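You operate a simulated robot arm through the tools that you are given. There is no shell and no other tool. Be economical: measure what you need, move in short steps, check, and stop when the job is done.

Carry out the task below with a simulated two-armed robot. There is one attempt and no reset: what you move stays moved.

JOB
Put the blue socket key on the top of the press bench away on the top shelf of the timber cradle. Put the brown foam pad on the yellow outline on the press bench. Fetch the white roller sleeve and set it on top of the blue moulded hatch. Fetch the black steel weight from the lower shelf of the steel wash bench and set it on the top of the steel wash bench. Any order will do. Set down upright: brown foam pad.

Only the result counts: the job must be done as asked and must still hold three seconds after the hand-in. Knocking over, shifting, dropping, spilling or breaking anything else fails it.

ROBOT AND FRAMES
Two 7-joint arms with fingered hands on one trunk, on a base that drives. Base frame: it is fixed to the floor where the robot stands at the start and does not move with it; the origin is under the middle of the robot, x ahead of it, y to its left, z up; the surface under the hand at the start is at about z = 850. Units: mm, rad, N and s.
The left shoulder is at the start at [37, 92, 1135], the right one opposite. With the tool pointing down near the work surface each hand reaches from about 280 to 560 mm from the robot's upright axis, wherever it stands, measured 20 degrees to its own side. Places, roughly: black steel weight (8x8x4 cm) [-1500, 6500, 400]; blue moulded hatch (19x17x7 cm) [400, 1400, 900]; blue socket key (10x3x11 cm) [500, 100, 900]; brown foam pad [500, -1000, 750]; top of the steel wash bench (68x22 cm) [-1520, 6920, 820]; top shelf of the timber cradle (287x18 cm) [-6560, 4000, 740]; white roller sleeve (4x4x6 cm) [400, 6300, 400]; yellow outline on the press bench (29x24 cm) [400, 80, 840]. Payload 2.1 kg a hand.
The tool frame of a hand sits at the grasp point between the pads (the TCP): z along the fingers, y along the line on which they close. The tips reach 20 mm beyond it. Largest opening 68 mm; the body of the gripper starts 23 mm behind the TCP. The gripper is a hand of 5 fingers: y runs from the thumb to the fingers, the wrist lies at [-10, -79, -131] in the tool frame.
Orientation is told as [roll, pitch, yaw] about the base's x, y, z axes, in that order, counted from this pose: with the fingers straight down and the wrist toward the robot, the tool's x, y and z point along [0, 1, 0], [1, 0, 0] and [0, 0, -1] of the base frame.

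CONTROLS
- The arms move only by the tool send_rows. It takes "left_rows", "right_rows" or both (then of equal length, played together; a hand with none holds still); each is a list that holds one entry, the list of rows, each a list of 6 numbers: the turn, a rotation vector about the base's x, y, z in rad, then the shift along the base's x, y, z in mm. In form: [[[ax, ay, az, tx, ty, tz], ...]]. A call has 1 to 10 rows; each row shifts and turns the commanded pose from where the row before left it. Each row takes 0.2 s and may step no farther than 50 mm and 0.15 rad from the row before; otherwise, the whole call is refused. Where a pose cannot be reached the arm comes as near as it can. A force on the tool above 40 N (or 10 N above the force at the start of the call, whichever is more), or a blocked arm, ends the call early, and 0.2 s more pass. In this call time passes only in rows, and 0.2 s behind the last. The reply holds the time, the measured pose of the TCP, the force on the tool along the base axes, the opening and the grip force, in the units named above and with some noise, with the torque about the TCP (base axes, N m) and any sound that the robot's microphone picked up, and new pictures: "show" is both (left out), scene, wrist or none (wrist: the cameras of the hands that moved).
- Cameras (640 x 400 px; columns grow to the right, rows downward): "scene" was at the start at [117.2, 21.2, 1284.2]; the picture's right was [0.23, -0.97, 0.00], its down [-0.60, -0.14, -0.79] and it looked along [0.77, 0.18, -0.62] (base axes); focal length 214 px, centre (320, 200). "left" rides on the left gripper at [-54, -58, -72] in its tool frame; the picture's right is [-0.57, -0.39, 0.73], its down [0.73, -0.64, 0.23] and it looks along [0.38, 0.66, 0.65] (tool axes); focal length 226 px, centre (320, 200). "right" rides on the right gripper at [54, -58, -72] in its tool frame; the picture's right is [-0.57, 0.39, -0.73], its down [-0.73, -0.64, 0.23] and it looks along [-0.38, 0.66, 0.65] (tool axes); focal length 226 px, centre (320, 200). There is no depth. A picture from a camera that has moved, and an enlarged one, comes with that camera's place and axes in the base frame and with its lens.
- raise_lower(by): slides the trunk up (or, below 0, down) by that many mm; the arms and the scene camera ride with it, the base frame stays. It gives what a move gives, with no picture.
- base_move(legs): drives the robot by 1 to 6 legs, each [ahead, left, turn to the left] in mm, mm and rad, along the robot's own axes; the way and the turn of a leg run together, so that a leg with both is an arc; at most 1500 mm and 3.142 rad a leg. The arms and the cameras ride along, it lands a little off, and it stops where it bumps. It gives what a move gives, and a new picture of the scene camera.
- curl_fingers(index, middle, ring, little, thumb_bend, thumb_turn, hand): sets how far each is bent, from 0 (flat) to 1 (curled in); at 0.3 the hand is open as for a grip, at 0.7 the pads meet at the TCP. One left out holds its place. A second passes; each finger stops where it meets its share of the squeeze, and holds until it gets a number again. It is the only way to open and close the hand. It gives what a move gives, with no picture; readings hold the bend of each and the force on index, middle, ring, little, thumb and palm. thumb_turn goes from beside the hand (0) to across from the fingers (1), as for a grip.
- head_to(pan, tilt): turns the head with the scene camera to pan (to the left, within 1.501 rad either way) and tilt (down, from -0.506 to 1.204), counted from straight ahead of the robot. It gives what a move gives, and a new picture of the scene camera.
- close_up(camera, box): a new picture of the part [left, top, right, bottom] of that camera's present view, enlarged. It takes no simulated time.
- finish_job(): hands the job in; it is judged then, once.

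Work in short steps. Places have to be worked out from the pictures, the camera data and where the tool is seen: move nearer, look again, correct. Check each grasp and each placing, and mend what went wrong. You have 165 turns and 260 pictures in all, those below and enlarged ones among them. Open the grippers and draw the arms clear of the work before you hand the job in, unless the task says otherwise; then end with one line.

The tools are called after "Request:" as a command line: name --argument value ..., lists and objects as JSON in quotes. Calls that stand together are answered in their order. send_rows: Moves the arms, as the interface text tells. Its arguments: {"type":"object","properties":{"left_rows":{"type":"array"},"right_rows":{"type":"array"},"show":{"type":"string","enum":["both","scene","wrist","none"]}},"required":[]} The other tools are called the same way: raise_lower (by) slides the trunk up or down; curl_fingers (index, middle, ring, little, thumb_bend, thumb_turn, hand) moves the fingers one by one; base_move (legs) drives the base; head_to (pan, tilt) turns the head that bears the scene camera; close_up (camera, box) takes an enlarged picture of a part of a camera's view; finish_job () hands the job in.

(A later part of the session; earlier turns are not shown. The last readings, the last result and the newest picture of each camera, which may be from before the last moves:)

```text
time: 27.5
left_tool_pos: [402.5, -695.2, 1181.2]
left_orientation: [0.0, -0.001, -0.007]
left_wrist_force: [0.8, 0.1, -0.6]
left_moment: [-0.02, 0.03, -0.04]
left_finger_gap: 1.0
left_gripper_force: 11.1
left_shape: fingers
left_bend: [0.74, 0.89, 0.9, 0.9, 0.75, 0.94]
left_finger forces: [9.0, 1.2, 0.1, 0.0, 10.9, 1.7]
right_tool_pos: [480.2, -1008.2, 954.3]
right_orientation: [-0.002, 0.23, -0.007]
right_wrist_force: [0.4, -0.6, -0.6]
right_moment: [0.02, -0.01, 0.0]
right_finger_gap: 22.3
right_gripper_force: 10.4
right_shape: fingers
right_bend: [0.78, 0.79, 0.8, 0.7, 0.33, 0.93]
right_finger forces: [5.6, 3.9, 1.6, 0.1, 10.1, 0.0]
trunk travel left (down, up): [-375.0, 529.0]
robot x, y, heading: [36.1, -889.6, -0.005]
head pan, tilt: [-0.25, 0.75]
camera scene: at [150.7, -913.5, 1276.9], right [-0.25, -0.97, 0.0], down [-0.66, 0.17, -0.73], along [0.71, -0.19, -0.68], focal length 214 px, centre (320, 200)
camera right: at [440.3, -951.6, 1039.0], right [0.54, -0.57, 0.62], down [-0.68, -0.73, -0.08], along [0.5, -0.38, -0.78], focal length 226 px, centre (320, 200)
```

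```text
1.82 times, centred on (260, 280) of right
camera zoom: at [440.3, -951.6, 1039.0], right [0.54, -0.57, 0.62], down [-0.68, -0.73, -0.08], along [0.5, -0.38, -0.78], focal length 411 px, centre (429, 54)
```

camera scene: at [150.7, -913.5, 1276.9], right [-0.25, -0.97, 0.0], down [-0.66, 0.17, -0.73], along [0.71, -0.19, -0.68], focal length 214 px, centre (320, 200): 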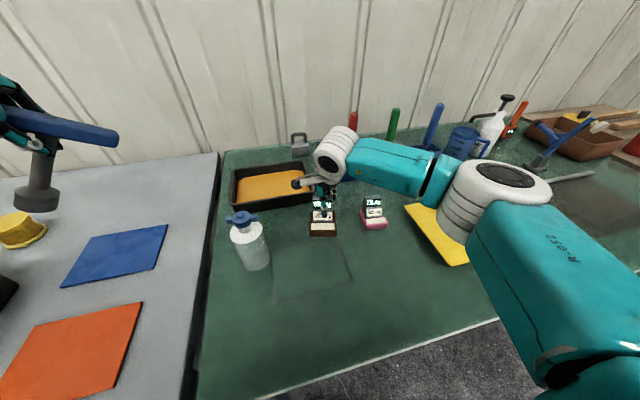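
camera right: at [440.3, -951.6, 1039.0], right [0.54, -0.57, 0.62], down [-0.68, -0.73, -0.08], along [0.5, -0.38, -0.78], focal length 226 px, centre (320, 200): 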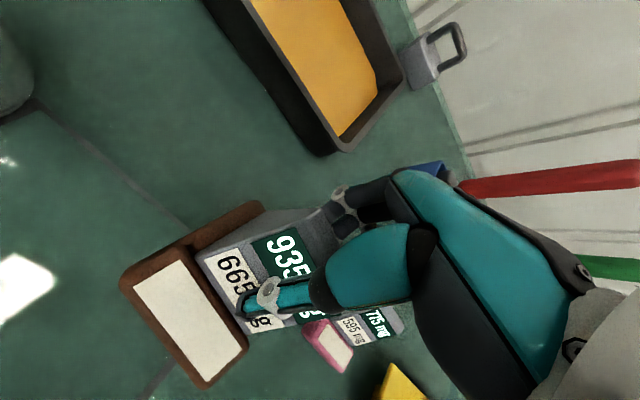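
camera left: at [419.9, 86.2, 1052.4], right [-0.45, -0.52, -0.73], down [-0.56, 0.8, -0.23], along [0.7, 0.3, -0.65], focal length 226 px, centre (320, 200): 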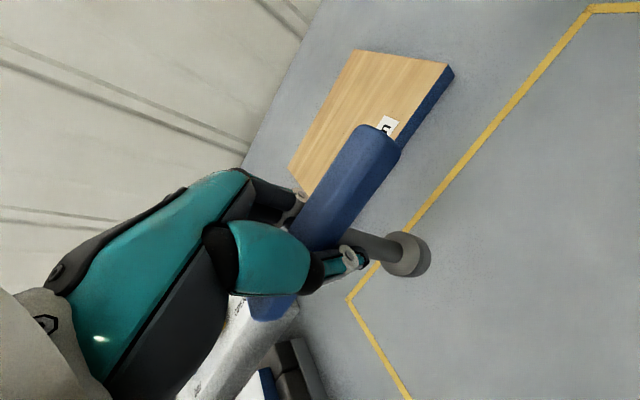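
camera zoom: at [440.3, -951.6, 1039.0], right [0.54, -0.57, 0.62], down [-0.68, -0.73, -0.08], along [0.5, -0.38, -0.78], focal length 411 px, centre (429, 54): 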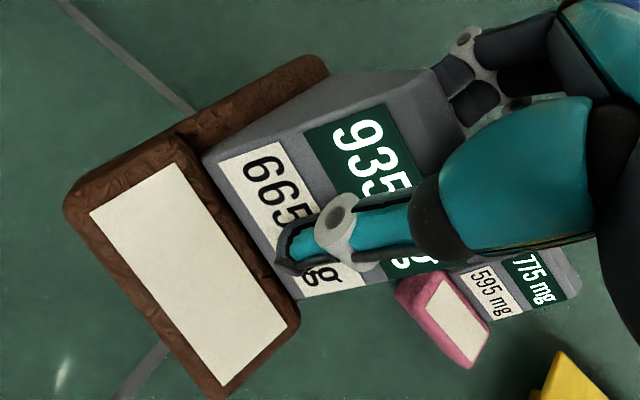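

The pad is held nearly level. I raise it, back off and drive to the outline (centre about [402, 82]).

Request:
send_rows --right_rows '[[[0, 0, 0, -10, 0, 45], [0, 0, 0, -20, 0, 45], [0, 0, 0, -20, 0, 45], [0, 0, 0, -20, 0, 45]]]' --show "none"

Request:
base_move --legs '[[-200, 0, 0], [0, 1075, 0], [165, 0, 0]]'

Request:
head_to --pan -0.1 --tilt 0.8

```text
time: 28.5
left_tool_pos: [401.5, -695.5, 1181.0]
left_orientation: [0.001, 0.001, -0.007]
left_wrist_force: [-0.4, -0.2, -0.9]
left_moment: [-0.02, -0.01, -0.02]
left_finger_gap: 1.1
left_gripper_force: 11.0
left_shape: fingers
left_bend: [0.74, 0.89, 0.9, 0.9, 0.75, 0.94]
left_finger forces: [9.0, 1.1, 0.0, 0.1, 10.9, 1.7]
right_tool_pos: [409.4, -1009.0, 1137.4]
right_orientation: [-0.004, 0.231, -0.006]
right_wrist_force: [-0.1, -0.7, -1.4]
right_moment: [-0.02, -0.04, 0.03]
right_finger_gap: 21.3
right_gripper_force: 9.1
right_shape: fingers
right_bend: [0.78, 0.79, 0.8, 0.7, 0.33, 0.94]
right_finger forces: [5.4, 3.7, 1.3, 0.0, 8.9, 0.0]
trunk travel left (down, up): [-375.0, 529.0]
robot x, y, heading: [38.2, -889.2, -0.01]
head pan, tilt: [-0.25, 0.75]
```

```text
time: 36.1
left_tool_pos: [374.8, 359.0, 1180.3]
left_orientation: [0.0, 0.001, -0.005]
left_wrist_force: [0.2, -0.9, -0.6]
left_moment: [-0.01, -0.01, 0.03]
left_finger_gap: 0.9
left_gripper_force: 11.8
left_shape: fingers
left_bend: [0.74, 0.89, 0.9, 0.9, 0.75, 0.94]
left_finger forces: [9.1, 1.1, 0.0, 0.0, 10.9, 1.7]
right_tool_pos: [384.7, 46.9, 1134.9]
right_orientation: [-0.001, 0.23, -0.004]
right_wrist_force: [0.0, -0.2, 0.2]
right_moment: [0.02, -0.02, 0.0]
right_finger_gap: 21.4
right_gripper_force: 9.5
right_shape: fingers
right_bend: [0.78, 0.79, 0.8, 0.7, 0.33, 0.94]
right_finger forces: [5.2, 3.6, 1.3, 0.1, 8.9, 0.0]
trunk travel left (down, up): [-375.0, 529.0]
robot x, y, heading: [10.4, 160.1, -0.005]
head pan, tilt: [-0.25, 0.75]
camera scene: at [125.5, 141.5, 1276.8], right [-0.25, -0.97, 0.0], down [-0.66, 0.17, -0.73], along [0.71, -0.18, -0.68], focal length 214 px, centre (320, 200)
```

scene: 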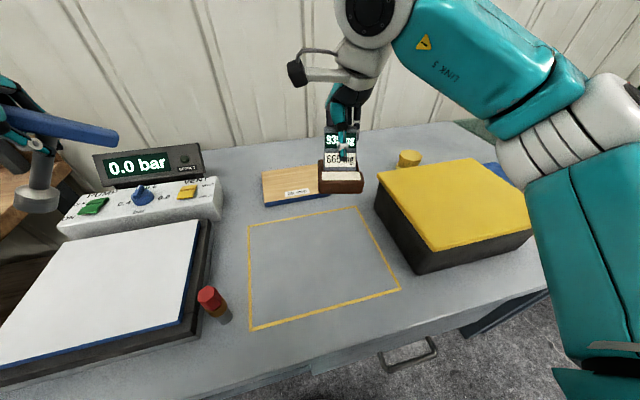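

```text
time: 36.8
left_tool_pos: [374.6, 359.6, 1181.1]
left_orientation: [0.001, 0.002, -0.004]
left_wrist_force: [-0.2, -0.1, -1.1]
left_moment: [0.02, 0.01, -0.02]
left_finger_gap: 1.0
left_gripper_force: 11.6
left_shape: fingers
left_bend: [0.74, 0.89, 0.9, 0.9, 0.75, 0.94]
left_finger forces: [9.2, 1.1, 0.0, 0.0, 10.9, 1.7]
right_tool_pos: [384.2, 45.4, 1134.5]
right_orientation: [-0.002, 0.23, -0.005]
right_wrist_force: [0.4, 0.5, -0.8]
right_moment: [-0.04, -0.02, 0.02]
right_finger_gap: 21.4
right_gripper_force: 10.3
right_shape: fingers
right_bend: [0.78, 0.79, 0.8, 0.7, 0.33, 0.94]
right_finger forces: [5.2, 3.6, 1.3, 0.0, 8.9, 0.1]
trunk travel left (down, up): [-375.0, 529.0]
robot x, y, heading: [12.6, 161.7, -0.006]
head pan, tilt: [-0.099, 0.799]
camera scene: at [125.2, 153.9, 1272.9], right [-0.1, -0.99, 0.0], down [-0.71, 0.07, -0.7], along [0.69, -0.07, -0.72], focal length 214 px, centre (320, 200)
```

scene: 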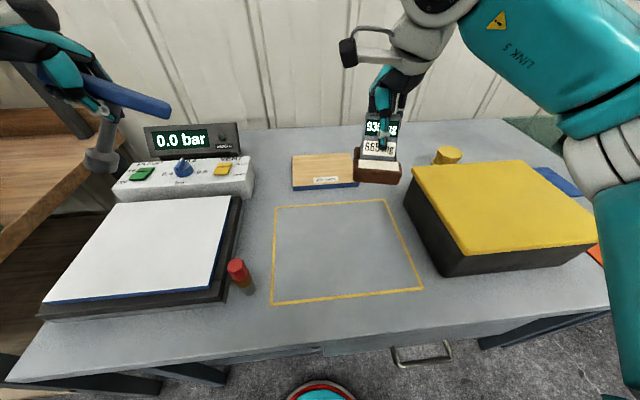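

The outline centre is confirmed at about [402, 80]. I bring the pad over it and lower it most of the way.

Request:
send_rows --right_rows '[[[0, 0, 0, 6, 7, -36], [0, 0, 0, 6, 7, -36], [0, 0, 0, 6, 7, -36], [0, 0, 0, 6, 7, -36], [0, 0, 0, 6, 8, -36]]]'

Request:
close_up --camera "scene" --box '[250, 110, 430, 310]'

```text
time: 38.0
left_tool_pos: [375.3, 358.3, 1179.8]
left_orientation: [0.001, -0.001, -0.004]
left_wrist_force: [-0.2, 0.3, -0.7]
left_moment: [0.03, 0.02, -0.02]
left_finger_gap: 1.1
left_gripper_force: 11.4
left_shape: fingers
left_bend: [0.74, 0.89, 0.9, 0.9, 0.75, 0.94]
left_finger forces: [9.1, 1.1, 0.0, 0.0, 10.9, 1.7]
right_tool_pos: [414.8, 81.9, 955.6]
right_orientation: [0.0, 0.229, -0.005]
right_wrist_force: [0.2, 0.3, -1.1]
right_moment: [0.01, -0.03, -0.01]
right_finger_gap: 20.6
right_gripper_force: 8.8
right_shape: fingers
right_bend: [0.79, 0.79, 0.8, 0.7, 0.34, 0.94]
right_finger forces: [5.3, 3.4, 1.2, 0.0, 8.7, 0.0]
trunk travel left (down, up): [-375.0, 529.0]
robot x, y, heading: [11.2, 161.2, -0.007]
head pan, tilt: [-0.099, 0.799]
camera scene: at [125.3, 154.0, 1272.9], right [-0.1, -0.99, 0.0], down [-0.71, 0.07, -0.7], along [0.69, -0.07, -0.72], focal length 214 px, centre (320, 200)
camera right: at [373.9, 138.0, 1039.7], right [0.54, -0.57, 0.62], down [-0.68, -0.73, -0.08], along [0.5, -0.38, -0.78], focal length 226 px, centre (320, 200)
```

scene: 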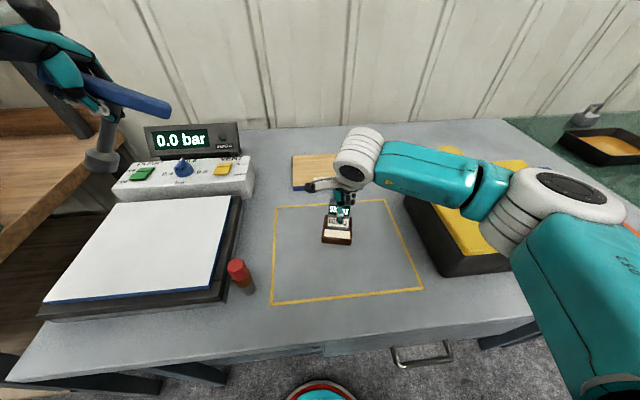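
right: 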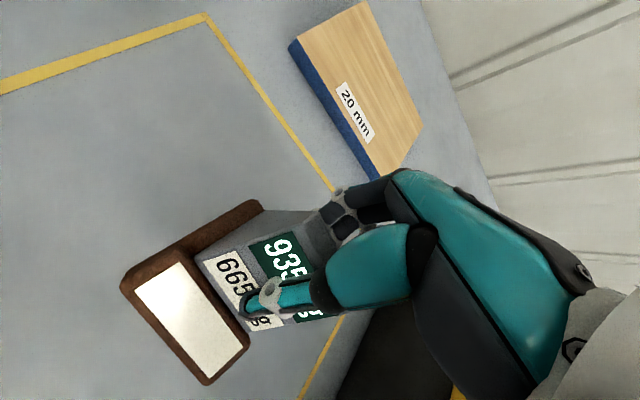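

```text
2.00 times, centred on (340, 210) of scene
camera zoom: at [125.3, 154.0, 1272.9], right [-0.1, -0.99, 0.0], down [-0.71, 0.07, -0.7], along [0.69, -0.07, -0.72], focal length 429 px, centre (280, 180)
```

zoom: 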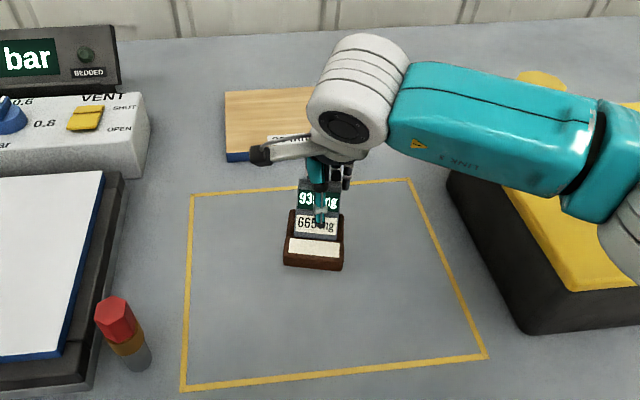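

The pad is near level over the outline centre. I lower it further and feel for contact.

Request:
send_rows --right_rows '[[[0, 0, 0, 0, 0, -20], [0, 0, 0, 0, 0, -15], [0, 0, 0, 0, 0, -5]]]'

Request:
close_up --camera "scene" --box '[290, 180, 390, 260]'

```text
time: 38.8
left_tool_pos: [374.1, 360.3, 1180.3]
left_orientation: [0.003, -0.001, -0.004]
left_wrist_force: [0.4, 0.6, -1.4]
left_moment: [0.01, -0.03, 0.01]
left_finger_gap: 1.0
left_gripper_force: 11.5
left_shape: fingers
left_bend: [0.74, 0.89, 0.9, 0.9, 0.75, 0.94]
left_finger forces: [9.0, 1.1, 0.0, 0.1, 10.9, 1.7]
right_tool_pos: [415.9, 81.7, 915.1]
right_orientation: [0.0, 0.23, -0.005]
right_wrist_force: [0.1, -0.2, -0.1]
right_moment: [-0.03, 0.0, -0.02]
right_finger_gap: 20.3
right_gripper_force: 9.5
right_shape: fingers
right_bend: [0.79, 0.79, 0.8, 0.7, 0.34, 0.94]
right_finger forces: [5.3, 3.3, 1.3, 0.1, 8.5, 0.1]
trunk travel left (down, up): [-375.0, 529.0]
robot x, y, heading: [13.0, 159.1, -0.004]
head pan, tilt: [-0.099, 0.799]
camera scene: at [125.2, 154.0, 1272.9], right [-0.1, -0.99, 0.0], down [-0.71, 0.07, -0.7], along [0.69, -0.07, -0.72], focal length 214 px, centre (320, 200)
camera right: at [374.3, 137.6, 998.8], right [0.54, -0.57, 0.62], down [-0.68, -0.73, -0.08], along [0.5, -0.38, -0.78], focal length 226 px, centre (320, 200)
```

scene: 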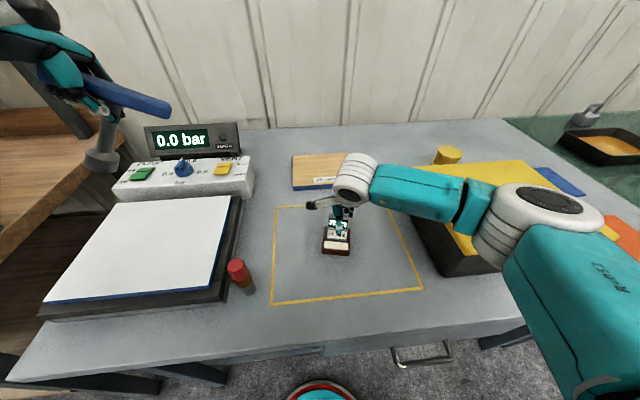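
right: 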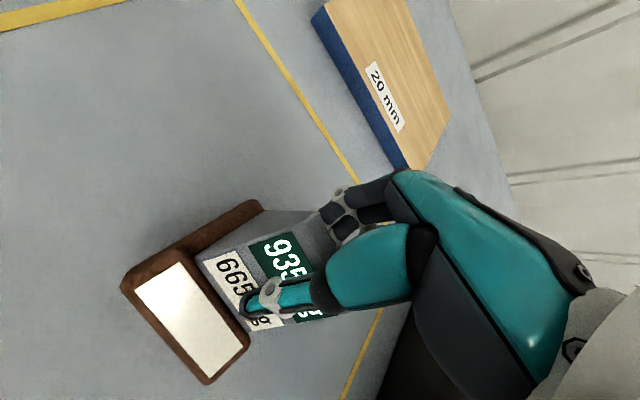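

```text
5.00 times, centred on (340, 220) of scene
camera zoom: at [125.2, 154.0, 1272.9], right [-0.1, -0.99, 0.0], down [-0.71, 0.07, -0.7], along [0.69, -0.07, -0.72], focal length 1072 px, centre (220, 100)
```

zoom: 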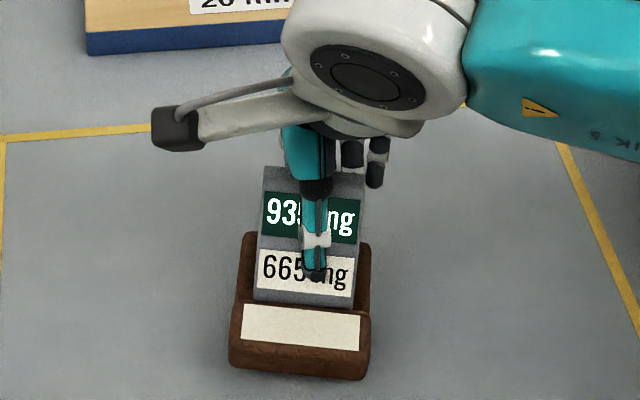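

No contact yet, but close. I continue down in small steps.

Request:
send_rows --right_rows '[[[0, 0, 0, 0, 0, -6], [0, 0, 0, 0, 0, -5]]]' --show "none"

Request:
send_rows --right_rows '[[[0, 0, 0, 0, 0, -4]]]' --show "none"

Request:
send_rows --right_rows '[[[0, 0, 0, 0, 0, -4]]]' --show "wrist"

```text
time: 39.4
left_tool_pos: [375.2, 358.6, 1180.4]
left_orientation: [0.002, 0.002, -0.002]
left_wrist_force: [0.3, -0.2, -0.9]
left_moment: [-0.01, 0.01, -0.01]
left_finger_gap: 0.8
left_gripper_force: 11.4
left_shape: fingers
left_bend: [0.74, 0.89, 0.9, 0.9, 0.75, 0.94]
left_finger forces: [9.1, 1.1, 0.0, 0.0, 10.9, 1.7]
right_tool_pos: [416.4, 83.4, 904.1]
right_orientation: [-0.001, 0.23, -0.005]
right_wrist_force: [0.4, -0.2, -0.9]
right_moment: [-0.01, -0.01, 0.0]
right_finger_gap: 20.4
right_gripper_force: 9.0
right_shape: fingers
right_bend: [0.79, 0.79, 0.8, 0.7, 0.34, 0.94]
right_finger forces: [5.3, 3.4, 1.1, 0.0, 8.6, 0.0]
trunk travel left (down, up): [-375.0, 529.0]
robot x, y, heading: [9.6, 163.5, 0.004]
head pan, tilt: [-0.099, 0.799]
```

```text
time: 39.8
left_tool_pos: [375.6, 359.9, 1179.8]
left_orientation: [0.001, 0.001, -0.005]
left_wrist_force: [-0.3, 0.1, -0.4]
left_moment: [0.01, -0.01, 0.02]
left_finger_gap: 0.9
left_gripper_force: 11.7
left_shape: fingers
left_bend: [0.74, 0.89, 0.9, 0.9, 0.75, 0.94]
left_finger forces: [9.0, 1.0, 0.1, 0.1, 10.9, 1.8]
right_tool_pos: [413.9, 81.5, 901.0]
right_orientation: [-0.001, 0.23, -0.006]
right_wrist_force: [0.2, -0.2, -1.3]
right_moment: [0.01, 0.01, 0.04]
right_finger_gap: 20.3
right_gripper_force: 9.1
right_shape: fingers
right_bend: [0.79, 0.79, 0.8, 0.7, 0.34, 0.94]
right_finger forces: [5.1, 3.5, 1.1, 0.0, 8.6, 0.1]
trunk travel left (down, up): [-375.0, 529.0]
robot x, y, heading: [11.4, 160.8, -0.001]
head pan, tilt: [-0.099, 0.799]
```

```text
time: 40.2
left_tool_pos: [375.4, 359.4, 1180.7]
left_orientation: [0.001, 0.0, -0.006]
left_wrist_force: [0.2, 0.2, -1.1]
left_moment: [0.0, -0.02, -0.01]
left_finger_gap: 1.1
left_gripper_force: 11.1
left_shape: fingers
left_bend: [0.74, 0.89, 0.9, 0.9, 0.75, 0.94]
left_finger forces: [9.2, 1.1, 0.0, 0.0, 10.9, 1.7]
right_tool_pos: [414.8, 81.8, 895.9]
right_orientation: [-0.003, 0.232, -0.006]
right_wrist_force: [-0.5, 0.3, 0.5]
right_moment: [-0.01, -0.01, -0.01]
right_finger_gap: 20.1
right_gripper_force: 8.8
right_shape: fingers
right_bend: [0.79, 0.79, 0.8, 0.7, 0.34, 0.94]
right_finger forces: [5.1, 3.3, 1.1, 0.0, 8.6, 0.0]
trunk travel left (down, up): [-375.0, 529.0]
robot x, y, heading: [13.4, 162.6, -0.003]
head pan, tilt: [-0.099, 0.799]
camera right: at [373.6, 138.0, 980.7], right [0.54, -0.57, 0.62], down [-0.68, -0.73, -0.08], along [0.5, -0.38, -0.78], focal length 226 px, centre (320, 200)
```

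right: 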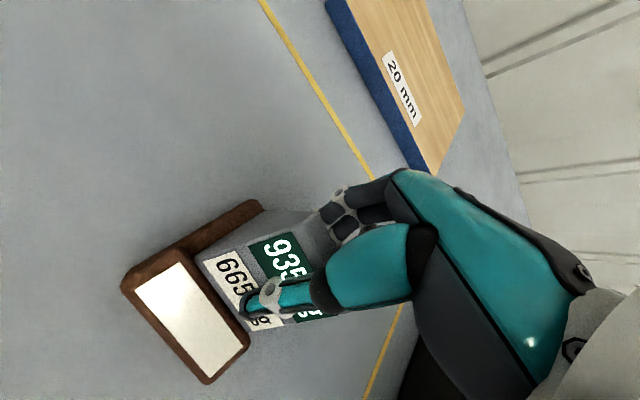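

Still no contact; I keep lowering.

Request:
send_rows --right_rows '[[[0, 0, 0, 0, 0, -4]]]' --show "none"

Request:
send_rows --right_rows '[[[0, 0, 0, 0, 0, -4]]]' --show "none"

Request:
close_up --camera "scene" --box '[290, 180, 390, 260]'

```text
time: 40.6
left_tool_pos: [375.5, 359.0, 1181.1]
left_orientation: [0.0, 0.001, -0.005]
left_wrist_force: [0.2, 0.5, -0.5]
left_moment: [0.02, -0.04, 0.0]
left_finger_gap: 1.1
left_gripper_force: 11.6
left_shape: fingers
left_bend: [0.74, 0.89, 0.9, 0.9, 0.75, 0.94]
left_finger forces: [9.0, 1.0, 0.0, 0.1, 10.8, 1.6]
right_tool_pos: [413.8, 81.1, 892.8]
right_orientation: [-0.002, 0.229, -0.005]
right_wrist_force: [1.7, -0.1, 2.6]
right_moment: [0.05, 0.19, -0.01]
right_finger_gap: 20.6
right_gripper_force: 10.6
right_shape: fingers
right_bend: [0.79, 0.79, 0.8, 0.7, 0.33, 0.94]
right_finger forces: [4.8, 3.0, 1.9, 0.0, 10.3, 0.0]
trunk travel left (down, up): [-375.0, 529.0]
robot x, y, heading: [14.7, 158.4, -0.008]
head pan, tilt: [-0.099, 0.799]
```

```text
time: 41.0
left_tool_pos: [374.7, 360.3, 1180.8]
left_orientation: [0.002, -0.001, -0.006]
left_wrist_force: [-0.3, 0.7, -1.5]
left_moment: [-0.01, -0.01, -0.01]
left_finger_gap: 0.9
left_gripper_force: 11.5
left_shape: fingers
left_bend: [0.74, 0.89, 0.9, 0.9, 0.75, 0.94]
left_finger forces: [9.1, 1.1, 0.1, 0.0, 10.9, 1.6]
right_tool_pos: [413.6, 82.8, 889.5]
right_orientation: [0.002, 0.229, -0.004]
right_wrist_force: [4.5, -0.5, 15.9]
right_moment: [0.06, 0.48, -0.02]
right_finger_gap: 21.9
right_gripper_force: 12.7
right_shape: fingers
right_bend: [0.79, 0.8, 0.8, 0.7, 0.3, 0.94]
right_finger forces: [6.0, 4.0, 1.8, 0.0, 13.8, 0.0]
trunk travel left (down, up): [-375.0, 529.0]
robot x, y, heading: [11.0, 160.4, -0.007]
head pan, tilt: [-0.099, 0.799]
```

```text
5.00 times, centred on (340, 220) of scene
camera zoom: at [124.9, 154.0, 1273.1], right [-0.1, -0.99, 0.0], down [-0.71, 0.07, -0.7], along [0.69, -0.07, -0.72], focal length 1072 px, centre (220, 100)
```

zoom: 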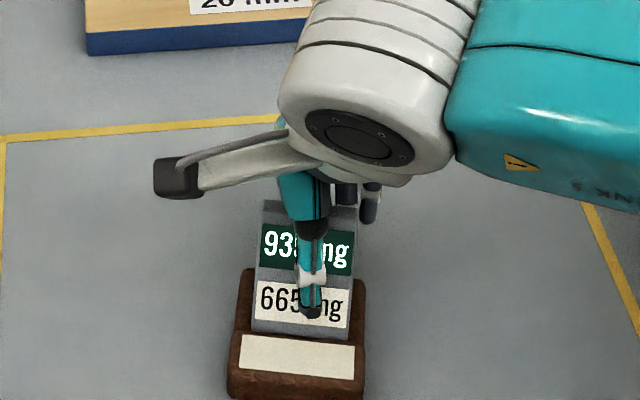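

Contact felt. I ease up 3 mm and open the hand.

Request:
send_rows --right_rows '[[[0, 0, 0, 0, 0, 3]]]' --show "none"

Request:
curl_fingers --hand "right" --index 0.6 --middle 0.6 --ring 0.6 --little 0.5 --thumb_bend 0.25

Request:
curl_fingers --hand "right" --index 0.3 --middle 0.3 --ring 0.3 --little 0.3 --thumb_bend 0.2

Request:
close_up --camera "scene" --box '[290, 180, 390, 260]'

Request:
close_up --camera "right" --box '[100, 170, 420, 390]'

```text
time: 41.4
left_tool_pos: [374.8, 360.1, 1180.3]
left_orientation: [-0.001, 0.0, -0.006]
left_wrist_force: [-0.5, -0.4, 0.2]
left_moment: [0.0, -0.01, -0.03]
left_finger_gap: 0.8
left_gripper_force: 11.4
left_shape: fingers
left_bend: [0.74, 0.89, 0.9, 0.9, 0.75, 0.94]
left_finger forces: [9.0, 1.1, 0.0, 0.1, 10.9, 1.7]
right_tool_pos: [414.1, 82.3, 891.6]
right_orientation: [-0.001, 0.231, -0.004]
right_wrist_force: [-0.3, 1.3, 3.2]
right_moment: [0.04, 0.19, -0.01]
right_finger_gap: 21.1
right_gripper_force: 8.8
right_shape: fingers
right_bend: [0.79, 0.79, 0.8, 0.7, 0.32, 0.94]
right_finger forces: [4.4, 2.6, 1.1, 0.0, 10.0, 0.0]
trunk travel left (down, up): [-375.0, 529.0]
robot x, y, heading: [11.1, 162.6, -0.008]
head pan, tilt: [-0.099, 0.799]
```

```text
time: 42.4
left_tool_pos: [374.7, 361.1, 1179.8]
left_orientation: [0.002, -0.001, -0.006]
left_wrist_force: [-0.5, 0.4, -1.2]
left_moment: [0.0, 0.01, -0.01]
left_finger_gap: 1.0
left_gripper_force: 11.6
left_shape: fingers
left_bend: [0.74, 0.89, 0.9, 0.9, 0.75, 0.94]
left_finger forces: [9.1, 1.2, 0.0, 0.0, 11.0, 1.7]
right_tool_pos: [413.6, 83.2, 891.4]
right_orientation: [-0.002, 0.23, -0.005]
right_wrist_force: [0.2, 0.0, 0.9]
right_moment: [0.01, 0.01, 0.0]
right_finger_gap: 39.7
right_gripper_force: 0.1
right_shape: fingers
right_bend: [0.6, 0.6, 0.6, 0.5, 0.25, 0.98]
right_finger forces: [0.0, 0.1, 0.0, 0.0, 0.0, 0.0]
trunk travel left (down, up): [-375.0, 529.0]
robot x, y, heading: [12.9, 160.1, -0.004]
head pan, tilt: [-0.099, 0.799]
```

```text
time: 43.4
left_tool_pos: [374.6, 359.3, 1180.7]
left_orientation: [0.001, 0.0, -0.004]
left_wrist_force: [-0.3, -1.1, -1.4]
left_moment: [-0.02, 0.01, -0.02]
left_finger_gap: 1.1
left_gripper_force: 11.6
left_shape: fingers
left_bend: [0.74, 0.89, 0.9, 0.9, 0.75, 0.94]
left_finger forces: [9.1, 1.2, 0.1, 0.0, 10.9, 1.7]
right_tool_pos: [414.2, 83.2, 891.4]
right_orientation: [-0.001, 0.231, -0.006]
right_wrist_force: [-0.4, 0.2, 0.4]
right_moment: [0.02, 0.02, 0.0]
right_finger_gap: 67.4
right_gripper_force: 0.1
right_shape: fingers
right_bend: [0.3, 0.3, 0.3, 0.3, 0.2, 0.98]
right_finger forces: [0.1, 0.0, 0.0, 0.0, 0.0, 0.0]
trunk travel left (down, up): [-375.0, 529.0]
robot x, y, heading: [11.8, 159.6, -0.006]
head pan, tilt: [-0.099, 0.799]
```

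```text
5.00 times, centred on (340, 220) of scene
camera zoom: at [125.2, 154.0, 1272.9], right [-0.1, -0.99, 0.0], down [-0.71, 0.07, -0.7], along [0.69, -0.07, -0.72], focal length 1072 px, centre (220, 100)
```

zoom: 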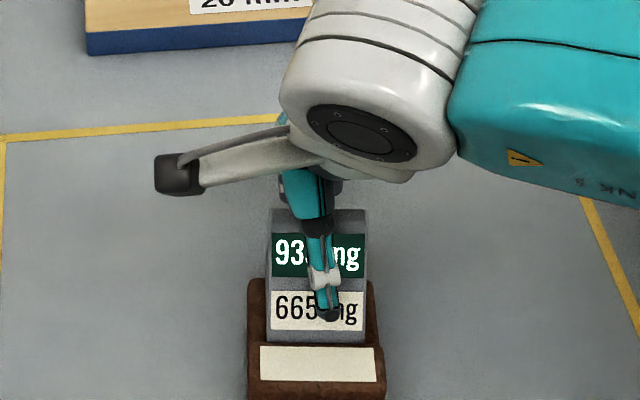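

```text
1.82 times, centred on (260, 280) of right
camera zoom: at [373.6, 137.7, 975.5], right [0.54, -0.57, 0.62], down [-0.68, -0.73, -0.08], along [0.5, -0.38, -0.78], focal length 411 px, centre (429, 54)
```

zoom: 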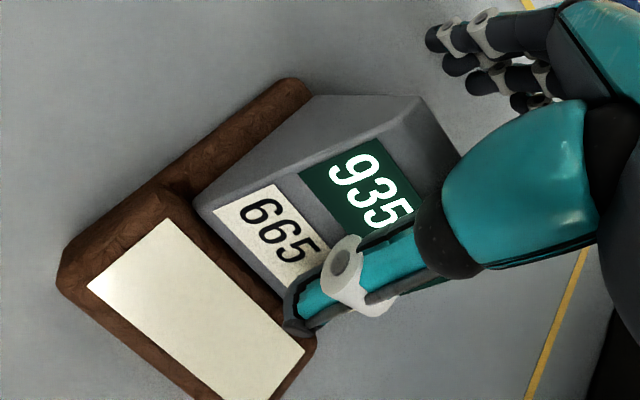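

Released and standing flat. I withdraw along the tool axis and verify.

Request:
send_rows --right_rows '[[[0, 0, 0, 4, 0, 30], [0, 0, 0, 7, 0, 40], [0, 0, 0, 0, 0, 45], [0, -0.12, 0, -10, -10, 45], [0, -0.11, 0, -10, -10, 45], [0, 0, 0, -10, -10, 45]]]'

Request:
close_up --camera "scene" --box '[250, 170, 430, 310]'

```text
time: 44.8
left_tool_pos: [374.6, 358.7, 1181.1]
left_orientation: [0.001, 0.001, -0.006]
left_wrist_force: [0.3, -0.7, -1.2]
left_moment: [-0.02, -0.03, 0.0]
left_finger_gap: 1.3
left_gripper_force: 11.4
left_shape: fingers
left_bend: [0.74, 0.89, 0.9, 0.9, 0.75, 0.94]
left_finger forces: [9.2, 1.1, 0.0, 0.1, 10.7, 1.8]
right_tool_pos: [394.3, 49.5, 1140.4]
right_orientation: [-0.002, -0.001, -0.005]
right_wrist_force: [-0.4, 0.3, 0.7]
right_moment: [-0.02, 0.03, -0.01]
right_finger_gap: 67.6
right_gripper_force: 0.1
right_shape: fingers
right_bend: [0.3, 0.3, 0.3, 0.3, 0.2, 0.98]
right_finger forces: [0.1, 0.0, 0.1, 0.0, 0.1, 0.1]
trunk travel left (down, up): [-375.0, 529.0]
robot x, y, heading: [11.2, 159.9, -0.004]
head pan, tilt: [-0.099, 0.799]
camera scene: at [125.1, 154.0, 1272.9], right [-0.1, -0.99, 0.0], down [-0.71, 0.07, -0.7], along [0.69, -0.07, -0.72], focal length 214 px, centre (320, 200)
camera right: at [336.1, 105.7, 1213.9], right [0.38, -0.57, 0.73], down [-0.64, -0.73, -0.23], along [0.66, -0.38, -0.65], focal length 226 px, centre (320, 200)
```

scene: 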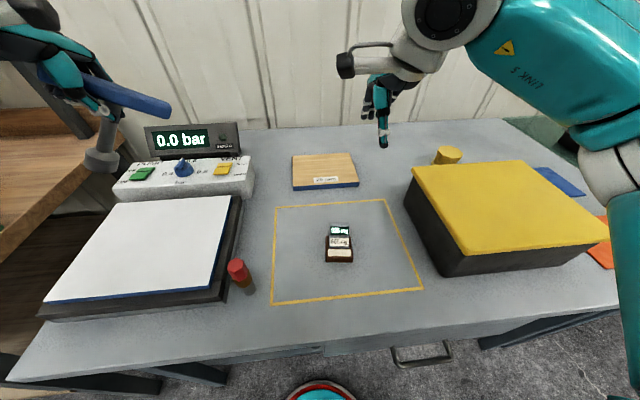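
right: 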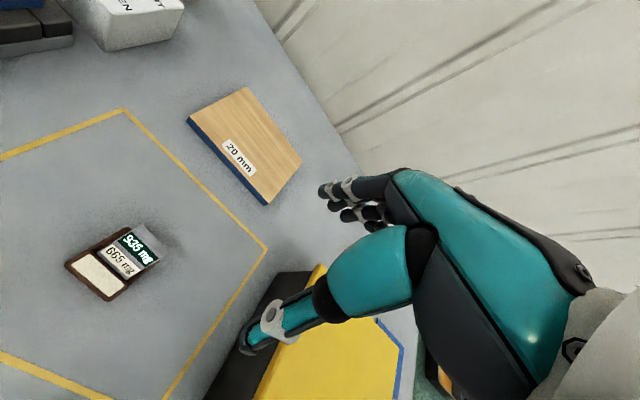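

```text
2.86 times, centred on (340, 240) of scene
camera zoom: at [125.1, 154.0, 1272.9], right [-0.1, -0.99, 0.0], down [-0.71, 0.07, -0.7], along [0.69, -0.07, -0.72], focal length 613 px, centre (263, 86)
```

zoom: 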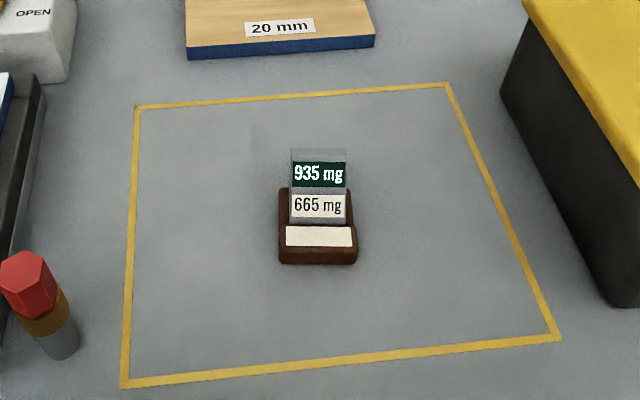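

The pad is done. Next: the key to the timber cradle. I back out from the bench and turn to face that way to look.

Request:
base_move --legs '[[-700, 0, 0], [0, 0, 1.3], [0, 0, 1.3]]'

Request:
head_to --pan 0.0 --tilt 0.15

```text
time: 55.1
left_tool_pos: [-1110.3, 180.9, 1181.2]
left_orientation: [0.002, 0.001, 2.593]
left_wrist_force: [0.2, -0.3, -0.8]
left_moment: [0.01, -0.01, 0.01]
left_finger_gap: 0.2
left_gripper_force: 10.8
left_shape: fingers
left_bend: [0.74, 0.9, 0.9, 0.9, 0.76, 0.94]
left_finger forces: [9.4, 1.0, 0.0, 0.0, 10.2, 1.9]
right_tool_pos: [-967.4, 455.7, 1141.0]
right_orientation: [-0.001, 0.0, 2.593]
right_wrist_force: [-0.4, -0.2, -0.2]
right_moment: [0.02, -0.01, -0.03]
right_finger_gap: 67.6
right_gripper_force: 0.1
right_shape: fingers
right_bend: [0.3, 0.3, 0.3, 0.3, 0.2, 0.98]
right_finger forces: [0.0, 0.1, 0.0, 0.0, 0.0, 0.0]
trunk travel left (down, up): [-375.0, 529.0]
robot x, y, heading: [-697.1, 163.3, 2.59]
head pan, tilt: [-0.099, 0.799]
camera scene: at [-789.7, 230.4, 1272.9], right [0.6, 0.8, 0.0], down [0.57, -0.43, -0.7], along [-0.56, 0.42, -0.72], focal length 214 px, centre (320, 200)
```

scene: 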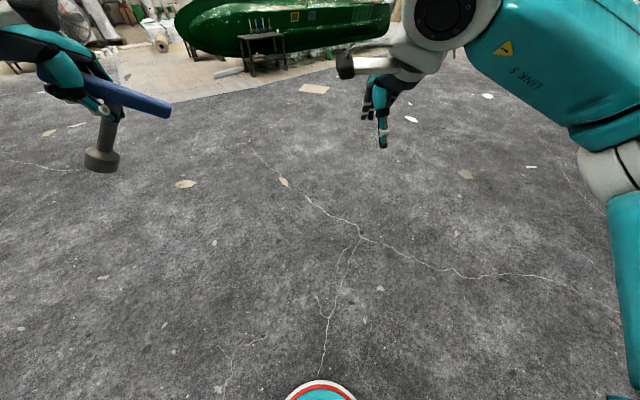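

```text
time: 56.1
left_tool_pos: [-1111.8, 181.1, 1180.3]
left_orientation: [0.002, -0.001, 2.594]
left_wrist_force: [-0.7, 0.1, -1.7]
left_moment: [-0.06, 0.04, 0.02]
left_finger_gap: 0.7
left_gripper_force: 11.8
left_shape: fingers
left_bend: [0.74, 0.9, 0.9, 0.9, 0.76, 0.94]
left_finger forces: [9.5, 1.1, 0.0, 0.0, 10.3, 2.0]
right_tool_pos: [-969.1, 456.9, 1139.7]
right_orientation: [0.0, 0.001, 2.593]
right_wrist_force: [0.0, 0.7, 0.0]
right_moment: [0.02, -0.03, 0.02]
right_finger_gap: 67.5
right_gripper_force: 0.2
right_shape: fingers
right_bend: [0.3, 0.3, 0.3, 0.3, 0.2, 0.98]
right_finger forces: [0.0, 0.0, 0.1, 0.0, 0.0, 0.0]
trunk travel left (down, up): [-375.0, 529.0]
robot x, y, heading: [-698.3, 162.2, 2.593]
head pan, tilt: [0.0, 0.15]
camera scene: at [-804.5, 230.1, 1331.1], right [0.52, 0.85, 0.0], down [0.13, -0.08, -0.99], along [-0.84, 0.52, -0.15], focal length 214 px, centre (320, 200)
```

scene: 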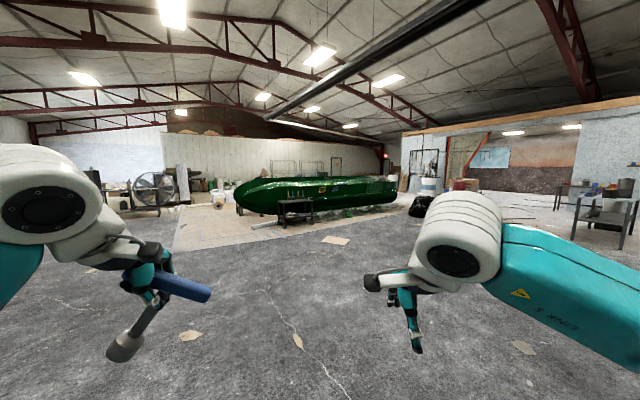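

A green boat stands that way; I enlarge to find the cradle and check the key.

Request:
close_up --camera "scene" --box '[220, 150, 420, 260]'

Request:
close_up --camera "left" --box '[160, 80, 480, 340]'

Request:
close_up --camera "scene" --box '[400, 140, 640, 260]'

```text
3.20 times, centred on (320, 205) of scene
camera zoom: at [-804.5, 230.1, 1331.1], right [0.52, 0.85, 0.0], down [0.13, -0.08, -0.99], along [-0.84, 0.52, -0.15], focal length 686 px, centre (320, 184)
```

zoom: 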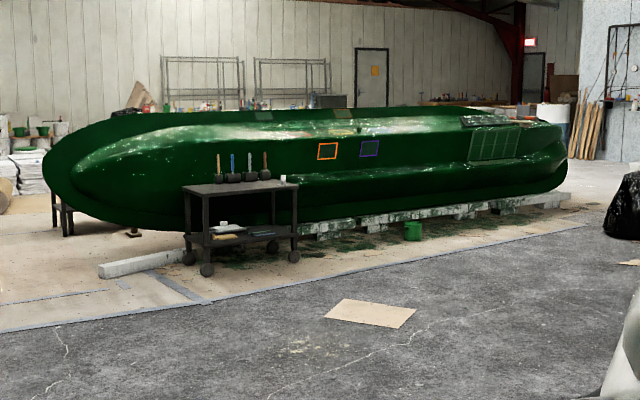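

```text
1.54 times, centred on (320, 210) of left
camera zoom: at [-1032.8, 197.7, 1253.2], right [0.63, 0.28, -0.73], down [0.16, -0.96, -0.23], along [-0.76, 0.02, -0.65], focal length 348 px, centre (320, 185)
```

zoom: 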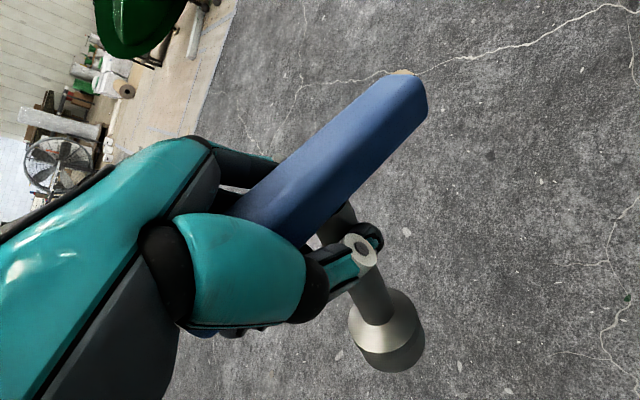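

```text
2.67 times, centred on (520, 200) of scene
camera zoom: at [-804.5, 230.1, 1331.1], right [0.52, 0.85, 0.0], down [0.13, -0.08, -0.99], along [-0.84, 0.52, -0.15], focal length 572 px, centre (-213, 200)
```

zoom: 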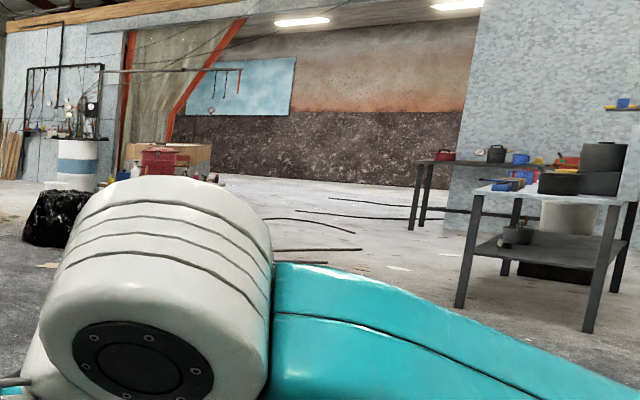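

The cradle target is by the boat, which seems to lie along y near x ≈ -5700. I drive closer, avoiding the flat cardboard, and look again.

Request:
base_move --legs '[[0, 0, -0.21], [1300, 0, 0], [1300, 0, 0], [1200, 0, 0]]'

Request:
head_to --pan 0.6 --tilt 0.2

```text
time: 75.3
left_tool_pos: [-3887.0, 2860.3, 1180.1]
left_orientation: [0.0, 0.0, 2.399]
left_wrist_force: [0.0, 0.0, -0.1]
left_moment: [0.01, -0.06, 0.01]
left_finger_gap: 0.0
left_gripper_force: 11.8
left_shape: fingers
left_bend: [0.74, 0.9, 0.9, 0.9, 0.76, 0.94]
left_finger forces: [9.5, 1.0, 0.1, 0.0, 9.5, 2.6]
right_tool_pos: [-3692.2, 3102.1, 1141.6]
right_orientation: [0.0, 0.0, 2.398]
right_wrist_force: [-0.7, 0.4, -0.9]
right_moment: [0.0, 0.0, -0.02]
right_finger_gap: 67.6
right_gripper_force: 0.0
right_shape: fingers
right_bend: [0.3, 0.3, 0.3, 0.3, 0.2, 0.98]
right_finger forces: [0.0, 0.0, 0.0, 0.0, 0.1, 0.0]
trunk travel left (down, up): [-375.0, 529.0]
robot x, y, heading: [-3483.2, 2759.5, 2.397]
head pan, tilt: [0.0, 0.15]
camera scene: at [-3576.1, 2848.7, 1331.2], right [0.68, 0.74, 0.0], down [0.11, -0.1, -0.99], along [-0.73, 0.67, -0.15], focal length 214 px, centre (320, 200)
```

scene: 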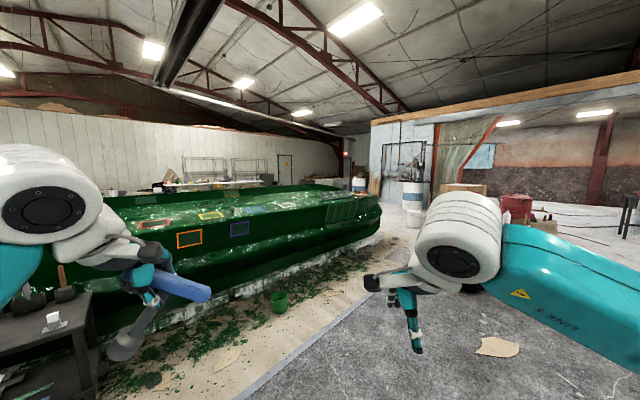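

```text
time: 76.3
left_tool_pos: [-3886.4, 2861.4, 1179.9]
left_orientation: [0.001, 0.0, 2.397]
left_wrist_force: [-0.6, 0.9, -1.2]
left_moment: [0.03, 0.01, -0.01]
left_finger_gap: 0.0
left_gripper_force: 11.3
left_shape: fingers
left_bend: [0.74, 0.9, 0.9, 0.9, 0.76, 0.94]
left_finger forces: [9.5, 1.0, 0.1, 0.1, 9.6, 2.4]
right_tool_pos: [-3691.6, 3103.2, 1141.6]
right_orientation: [0.0, 0.001, 2.398]
right_wrist_force: [0.2, -0.9, -0.2]
right_moment: [0.03, 0.01, 0.02]
right_finger_gap: 67.7
right_gripper_force: 0.0
right_shape: fingers
right_bend: [0.3, 0.3, 0.3, 0.3, 0.2, 0.98]
right_finger forces: [0.0, 0.0, 0.0, 0.0, 0.1, 0.1]
trunk travel left (down, up): [-375.0, 529.0]
robot x, y, heading: [-3482.9, 2760.4, 2.394]
head pan, tilt: [0.6, 0.201]
camera scene: at [-3600.1, 2799.3, 1326.5], right [0.14, 0.99, 0.0], down [0.2, -0.03, -0.98], along [-0.97, 0.14, -0.2], focal length 214 px, centre (320, 200)
```

scene: 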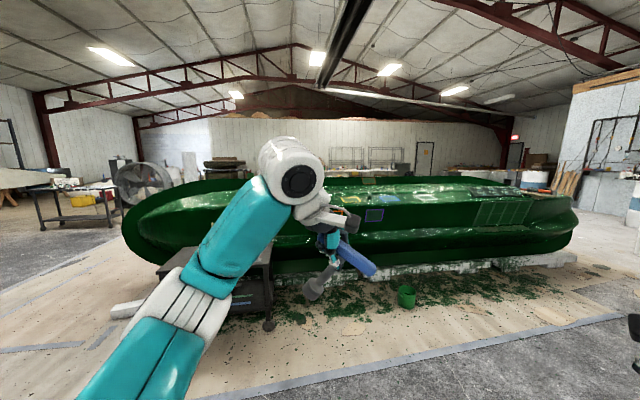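

The target spot projects to about pixel (373, 196). I enlarge there.

Request:
close_up --camera "scene" --box '[330, 130, 590, 290]'

```text
2.46 times, centred on (460, 210) of scene
camera zoom: at [-3600.1, 2799.3, 1326.5], right [0.14, 0.99, 0.0], down [0.2, -0.03, -0.98], along [-0.97, 0.14, -0.2], focal length 528 px, centre (-25, 175)
```

zoom: 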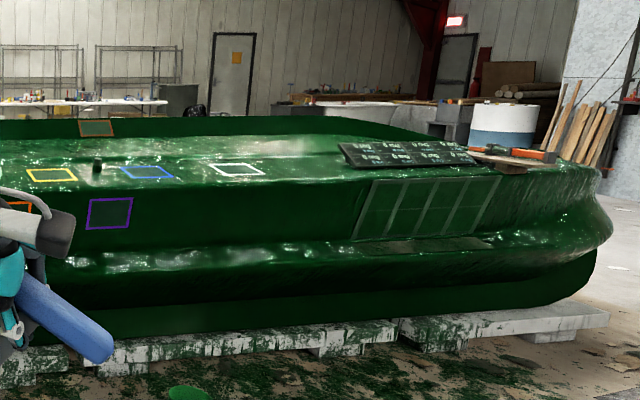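

The deck seems the likely "top shelf", but it may be deep behind the hull flank. I drive nearer, raise the trunk and look down on it.

Request:
base_move --legs '[[0, 0, 0.09], [1450, 0, 0], [0, 0, 0.657]]'

Request:
raise_lower --by 450

Request:
head_to --pan 0.0 --tilt 0.45

```text
time: 85.7
left_tool_pos: [-4987.0, 3430.7, 1179.9]
left_orientation: [0.002, 0.001, -3.137]
left_wrist_force: [0.0, 0.1, -0.8]
left_moment: [-0.03, 0.0, 0.0]
left_finger_gap: 0.1
left_gripper_force: 11.1
left_shape: fingers
left_bend: [0.74, 0.9, 0.9, 0.9, 0.76, 0.94]
left_finger forces: [9.6, 1.1, 0.1, 0.0, 9.6, 2.6]
right_tool_pos: [-5010.3, 3740.3, 1140.5]
right_orientation: [-0.001, 0.001, -3.139]
right_wrist_force: [-0.2, 0.4, 0.7]
right_moment: [0.02, 0.02, -0.02]
right_finger_gap: 67.5
right_gripper_force: 0.0
right_shape: fingers
right_bend: [0.3, 0.3, 0.3, 0.3, 0.2, 0.98]
right_finger forces: [0.0, 0.0, 0.1, 0.0, 0.1, 0.0]
trunk travel left (down, up): [-375.0, 529.0]
robot x, y, heading: [-4625.9, 3633.1, -3.136]
head pan, tilt: [0.6, 0.201]
camera scene: at [-4734.8, 3581.3, 1326.5], right [-0.57, 0.82, 0.0], down [0.16, 0.11, -0.98], along [-0.81, -0.56, -0.2], focal length 214 px, centre (320, 200)
```

scene: 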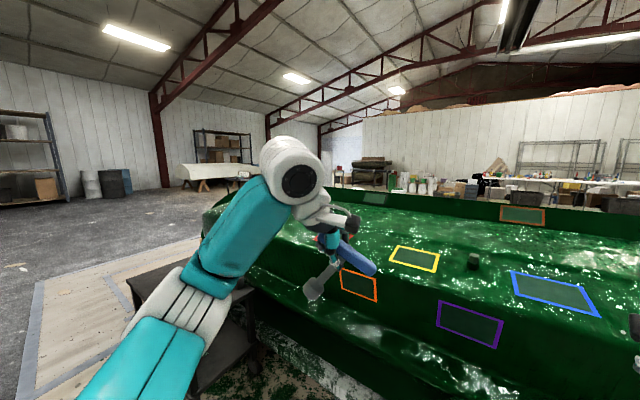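

```text
refused: 450 is not a number from -400 to 400
```

```text
time: 86.7
left_tool_pos: [-4987.6, 3431.4, 1181.7]
left_orientation: [0.001, -0.002, -3.135]
left_wrist_force: [1.0, 0.3, -0.7]
left_moment: [0.0, -0.01, 0.01]
left_finger_gap: 0.0
left_gripper_force: 11.3
left_shape: fingers
left_bend: [0.74, 0.9, 0.9, 0.9, 0.76, 0.94]
left_finger forces: [9.7, 1.1, 0.1, 0.0, 9.5, 2.6]
right_tool_pos: [-5010.0, 3739.1, 1141.0]
right_orientation: [-0.001, 0.0, -3.136]
right_wrist_force: [-0.2, 0.1, -0.6]
right_moment: [-0.01, 0.02, -0.01]
right_finger_gap: 67.5
right_gripper_force: 0.0
right_shape: fingers
right_bend: [0.3, 0.3, 0.3, 0.3, 0.2, 0.98]
right_finger forces: [0.0, 0.0, 0.0, 0.0, 0.0, 0.0]
trunk travel left (down, up): [-375.0, 529.0]
robot x, y, heading: [-4625.3, 3633.3, -3.138]
head pan, tilt: [0.0, 0.45]
camera scene: at [-4750.2, 3633.8, 1303.3], right [-0.01, 1.0, 0.0], down [0.44, 0.0, -0.9], along [-0.9, -0.01, -0.44], focal length 214 px, centre (320, 200)
```

scene: 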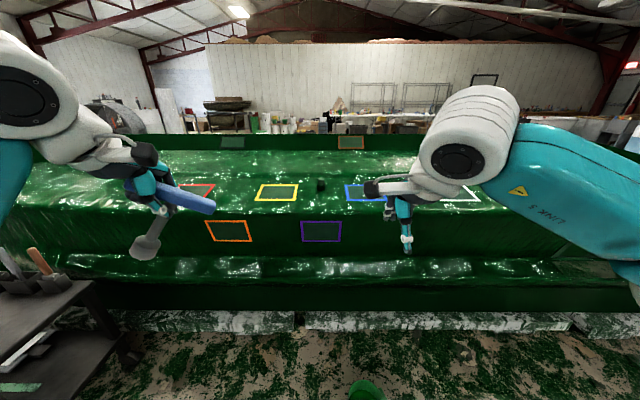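

Triangulation puts the deck frames at z ≈ 890, x ≈ -5680, so the shelf at x -6560, z 740 should be on the far side. I raise the trunk to look over.

Request:
raise_lower --by 400

Request:
head_to --pan -0.15 --tilt 0.5

```text
time: 90.5
left_tool_pos: [-4987.2, 3430.3, 1579.4]
left_orientation: [0.001, 0.0, -3.136]
left_wrist_force: [-0.3, -0.9, -1.3]
left_moment: [0.0, 0.0, -0.02]
left_finger_gap: 0.0
left_gripper_force: 11.0
left_shape: fingers
left_bend: [0.74, 0.9, 0.9, 0.9, 0.76, 0.95]
left_finger forces: [9.6, 1.0, 0.1, 0.1, 9.5, 2.6]
right_tool_pos: [-5011.2, 3740.9, 1540.9]
right_orientation: [-0.001, 0.0, -3.136]
right_wrist_force: [-0.7, -0.7, 0.1]
right_moment: [0.01, 0.01, 0.02]
right_finger_gap: 67.4
right_gripper_force: 0.1
right_shape: fingers
right_bend: [0.3, 0.3, 0.3, 0.3, 0.2, 0.98]
right_finger forces: [0.1, 0.1, 0.1, 0.1, 0.1, 0.0]
trunk travel left (down, up): [-775.0, 129.0]
robot x, y, heading: [-4624.4, 3630.4, -3.13]
head pan, tilt: [0.0, 0.45]
```

```text
time: 91.2
left_tool_pos: [-4986.9, 3431.9, 1580.7]
left_orientation: [0.001, 0.001, -3.136]
left_wrist_force: [0.6, -0.8, -1.9]
left_moment: [-0.01, -0.01, 0.03]
left_finger_gap: 0.0
left_gripper_force: 11.1
left_shape: fingers
left_bend: [0.74, 0.9, 0.9, 0.9, 0.76, 0.95]
left_finger forces: [9.6, 1.1, 0.1, 0.0, 9.4, 2.5]
right_tool_pos: [-5011.3, 3739.8, 1540.9]
right_orientation: [0.0, 0.001, -3.136]
right_wrist_force: [-0.7, -0.6, 0.1]
right_moment: [0.03, -0.03, -0.01]
right_finger_gap: 67.5
right_gripper_force: 0.2
right_shape: fingers
right_bend: [0.3, 0.3, 0.3, 0.3, 0.2, 0.98]
right_finger forces: [0.1, 0.1, 0.1, 0.0, 0.1, 0.0]
trunk travel left (down, up): [-775.0, 129.0]
robot x, y, heading: [-4624.6, 3632.7, -3.135]
head pan, tilt: [-0.15, 0.499]
camera scene: at [-4726.3, 3647.5, 1699.8], right [0.14, 0.99, 0.0], down [0.47, -0.07, -0.88], along [-0.87, 0.13, -0.48], focal length 214 px, centre (320, 200)
```

scene: 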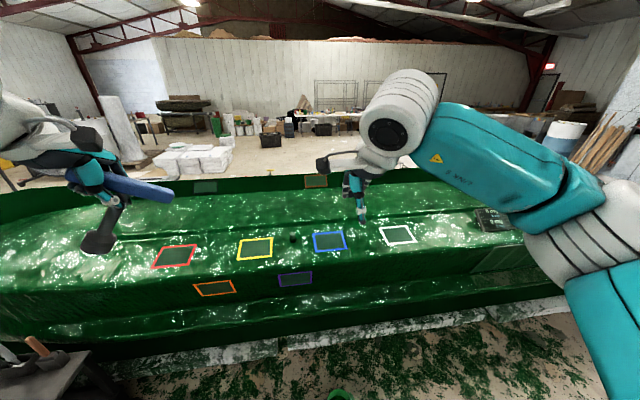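

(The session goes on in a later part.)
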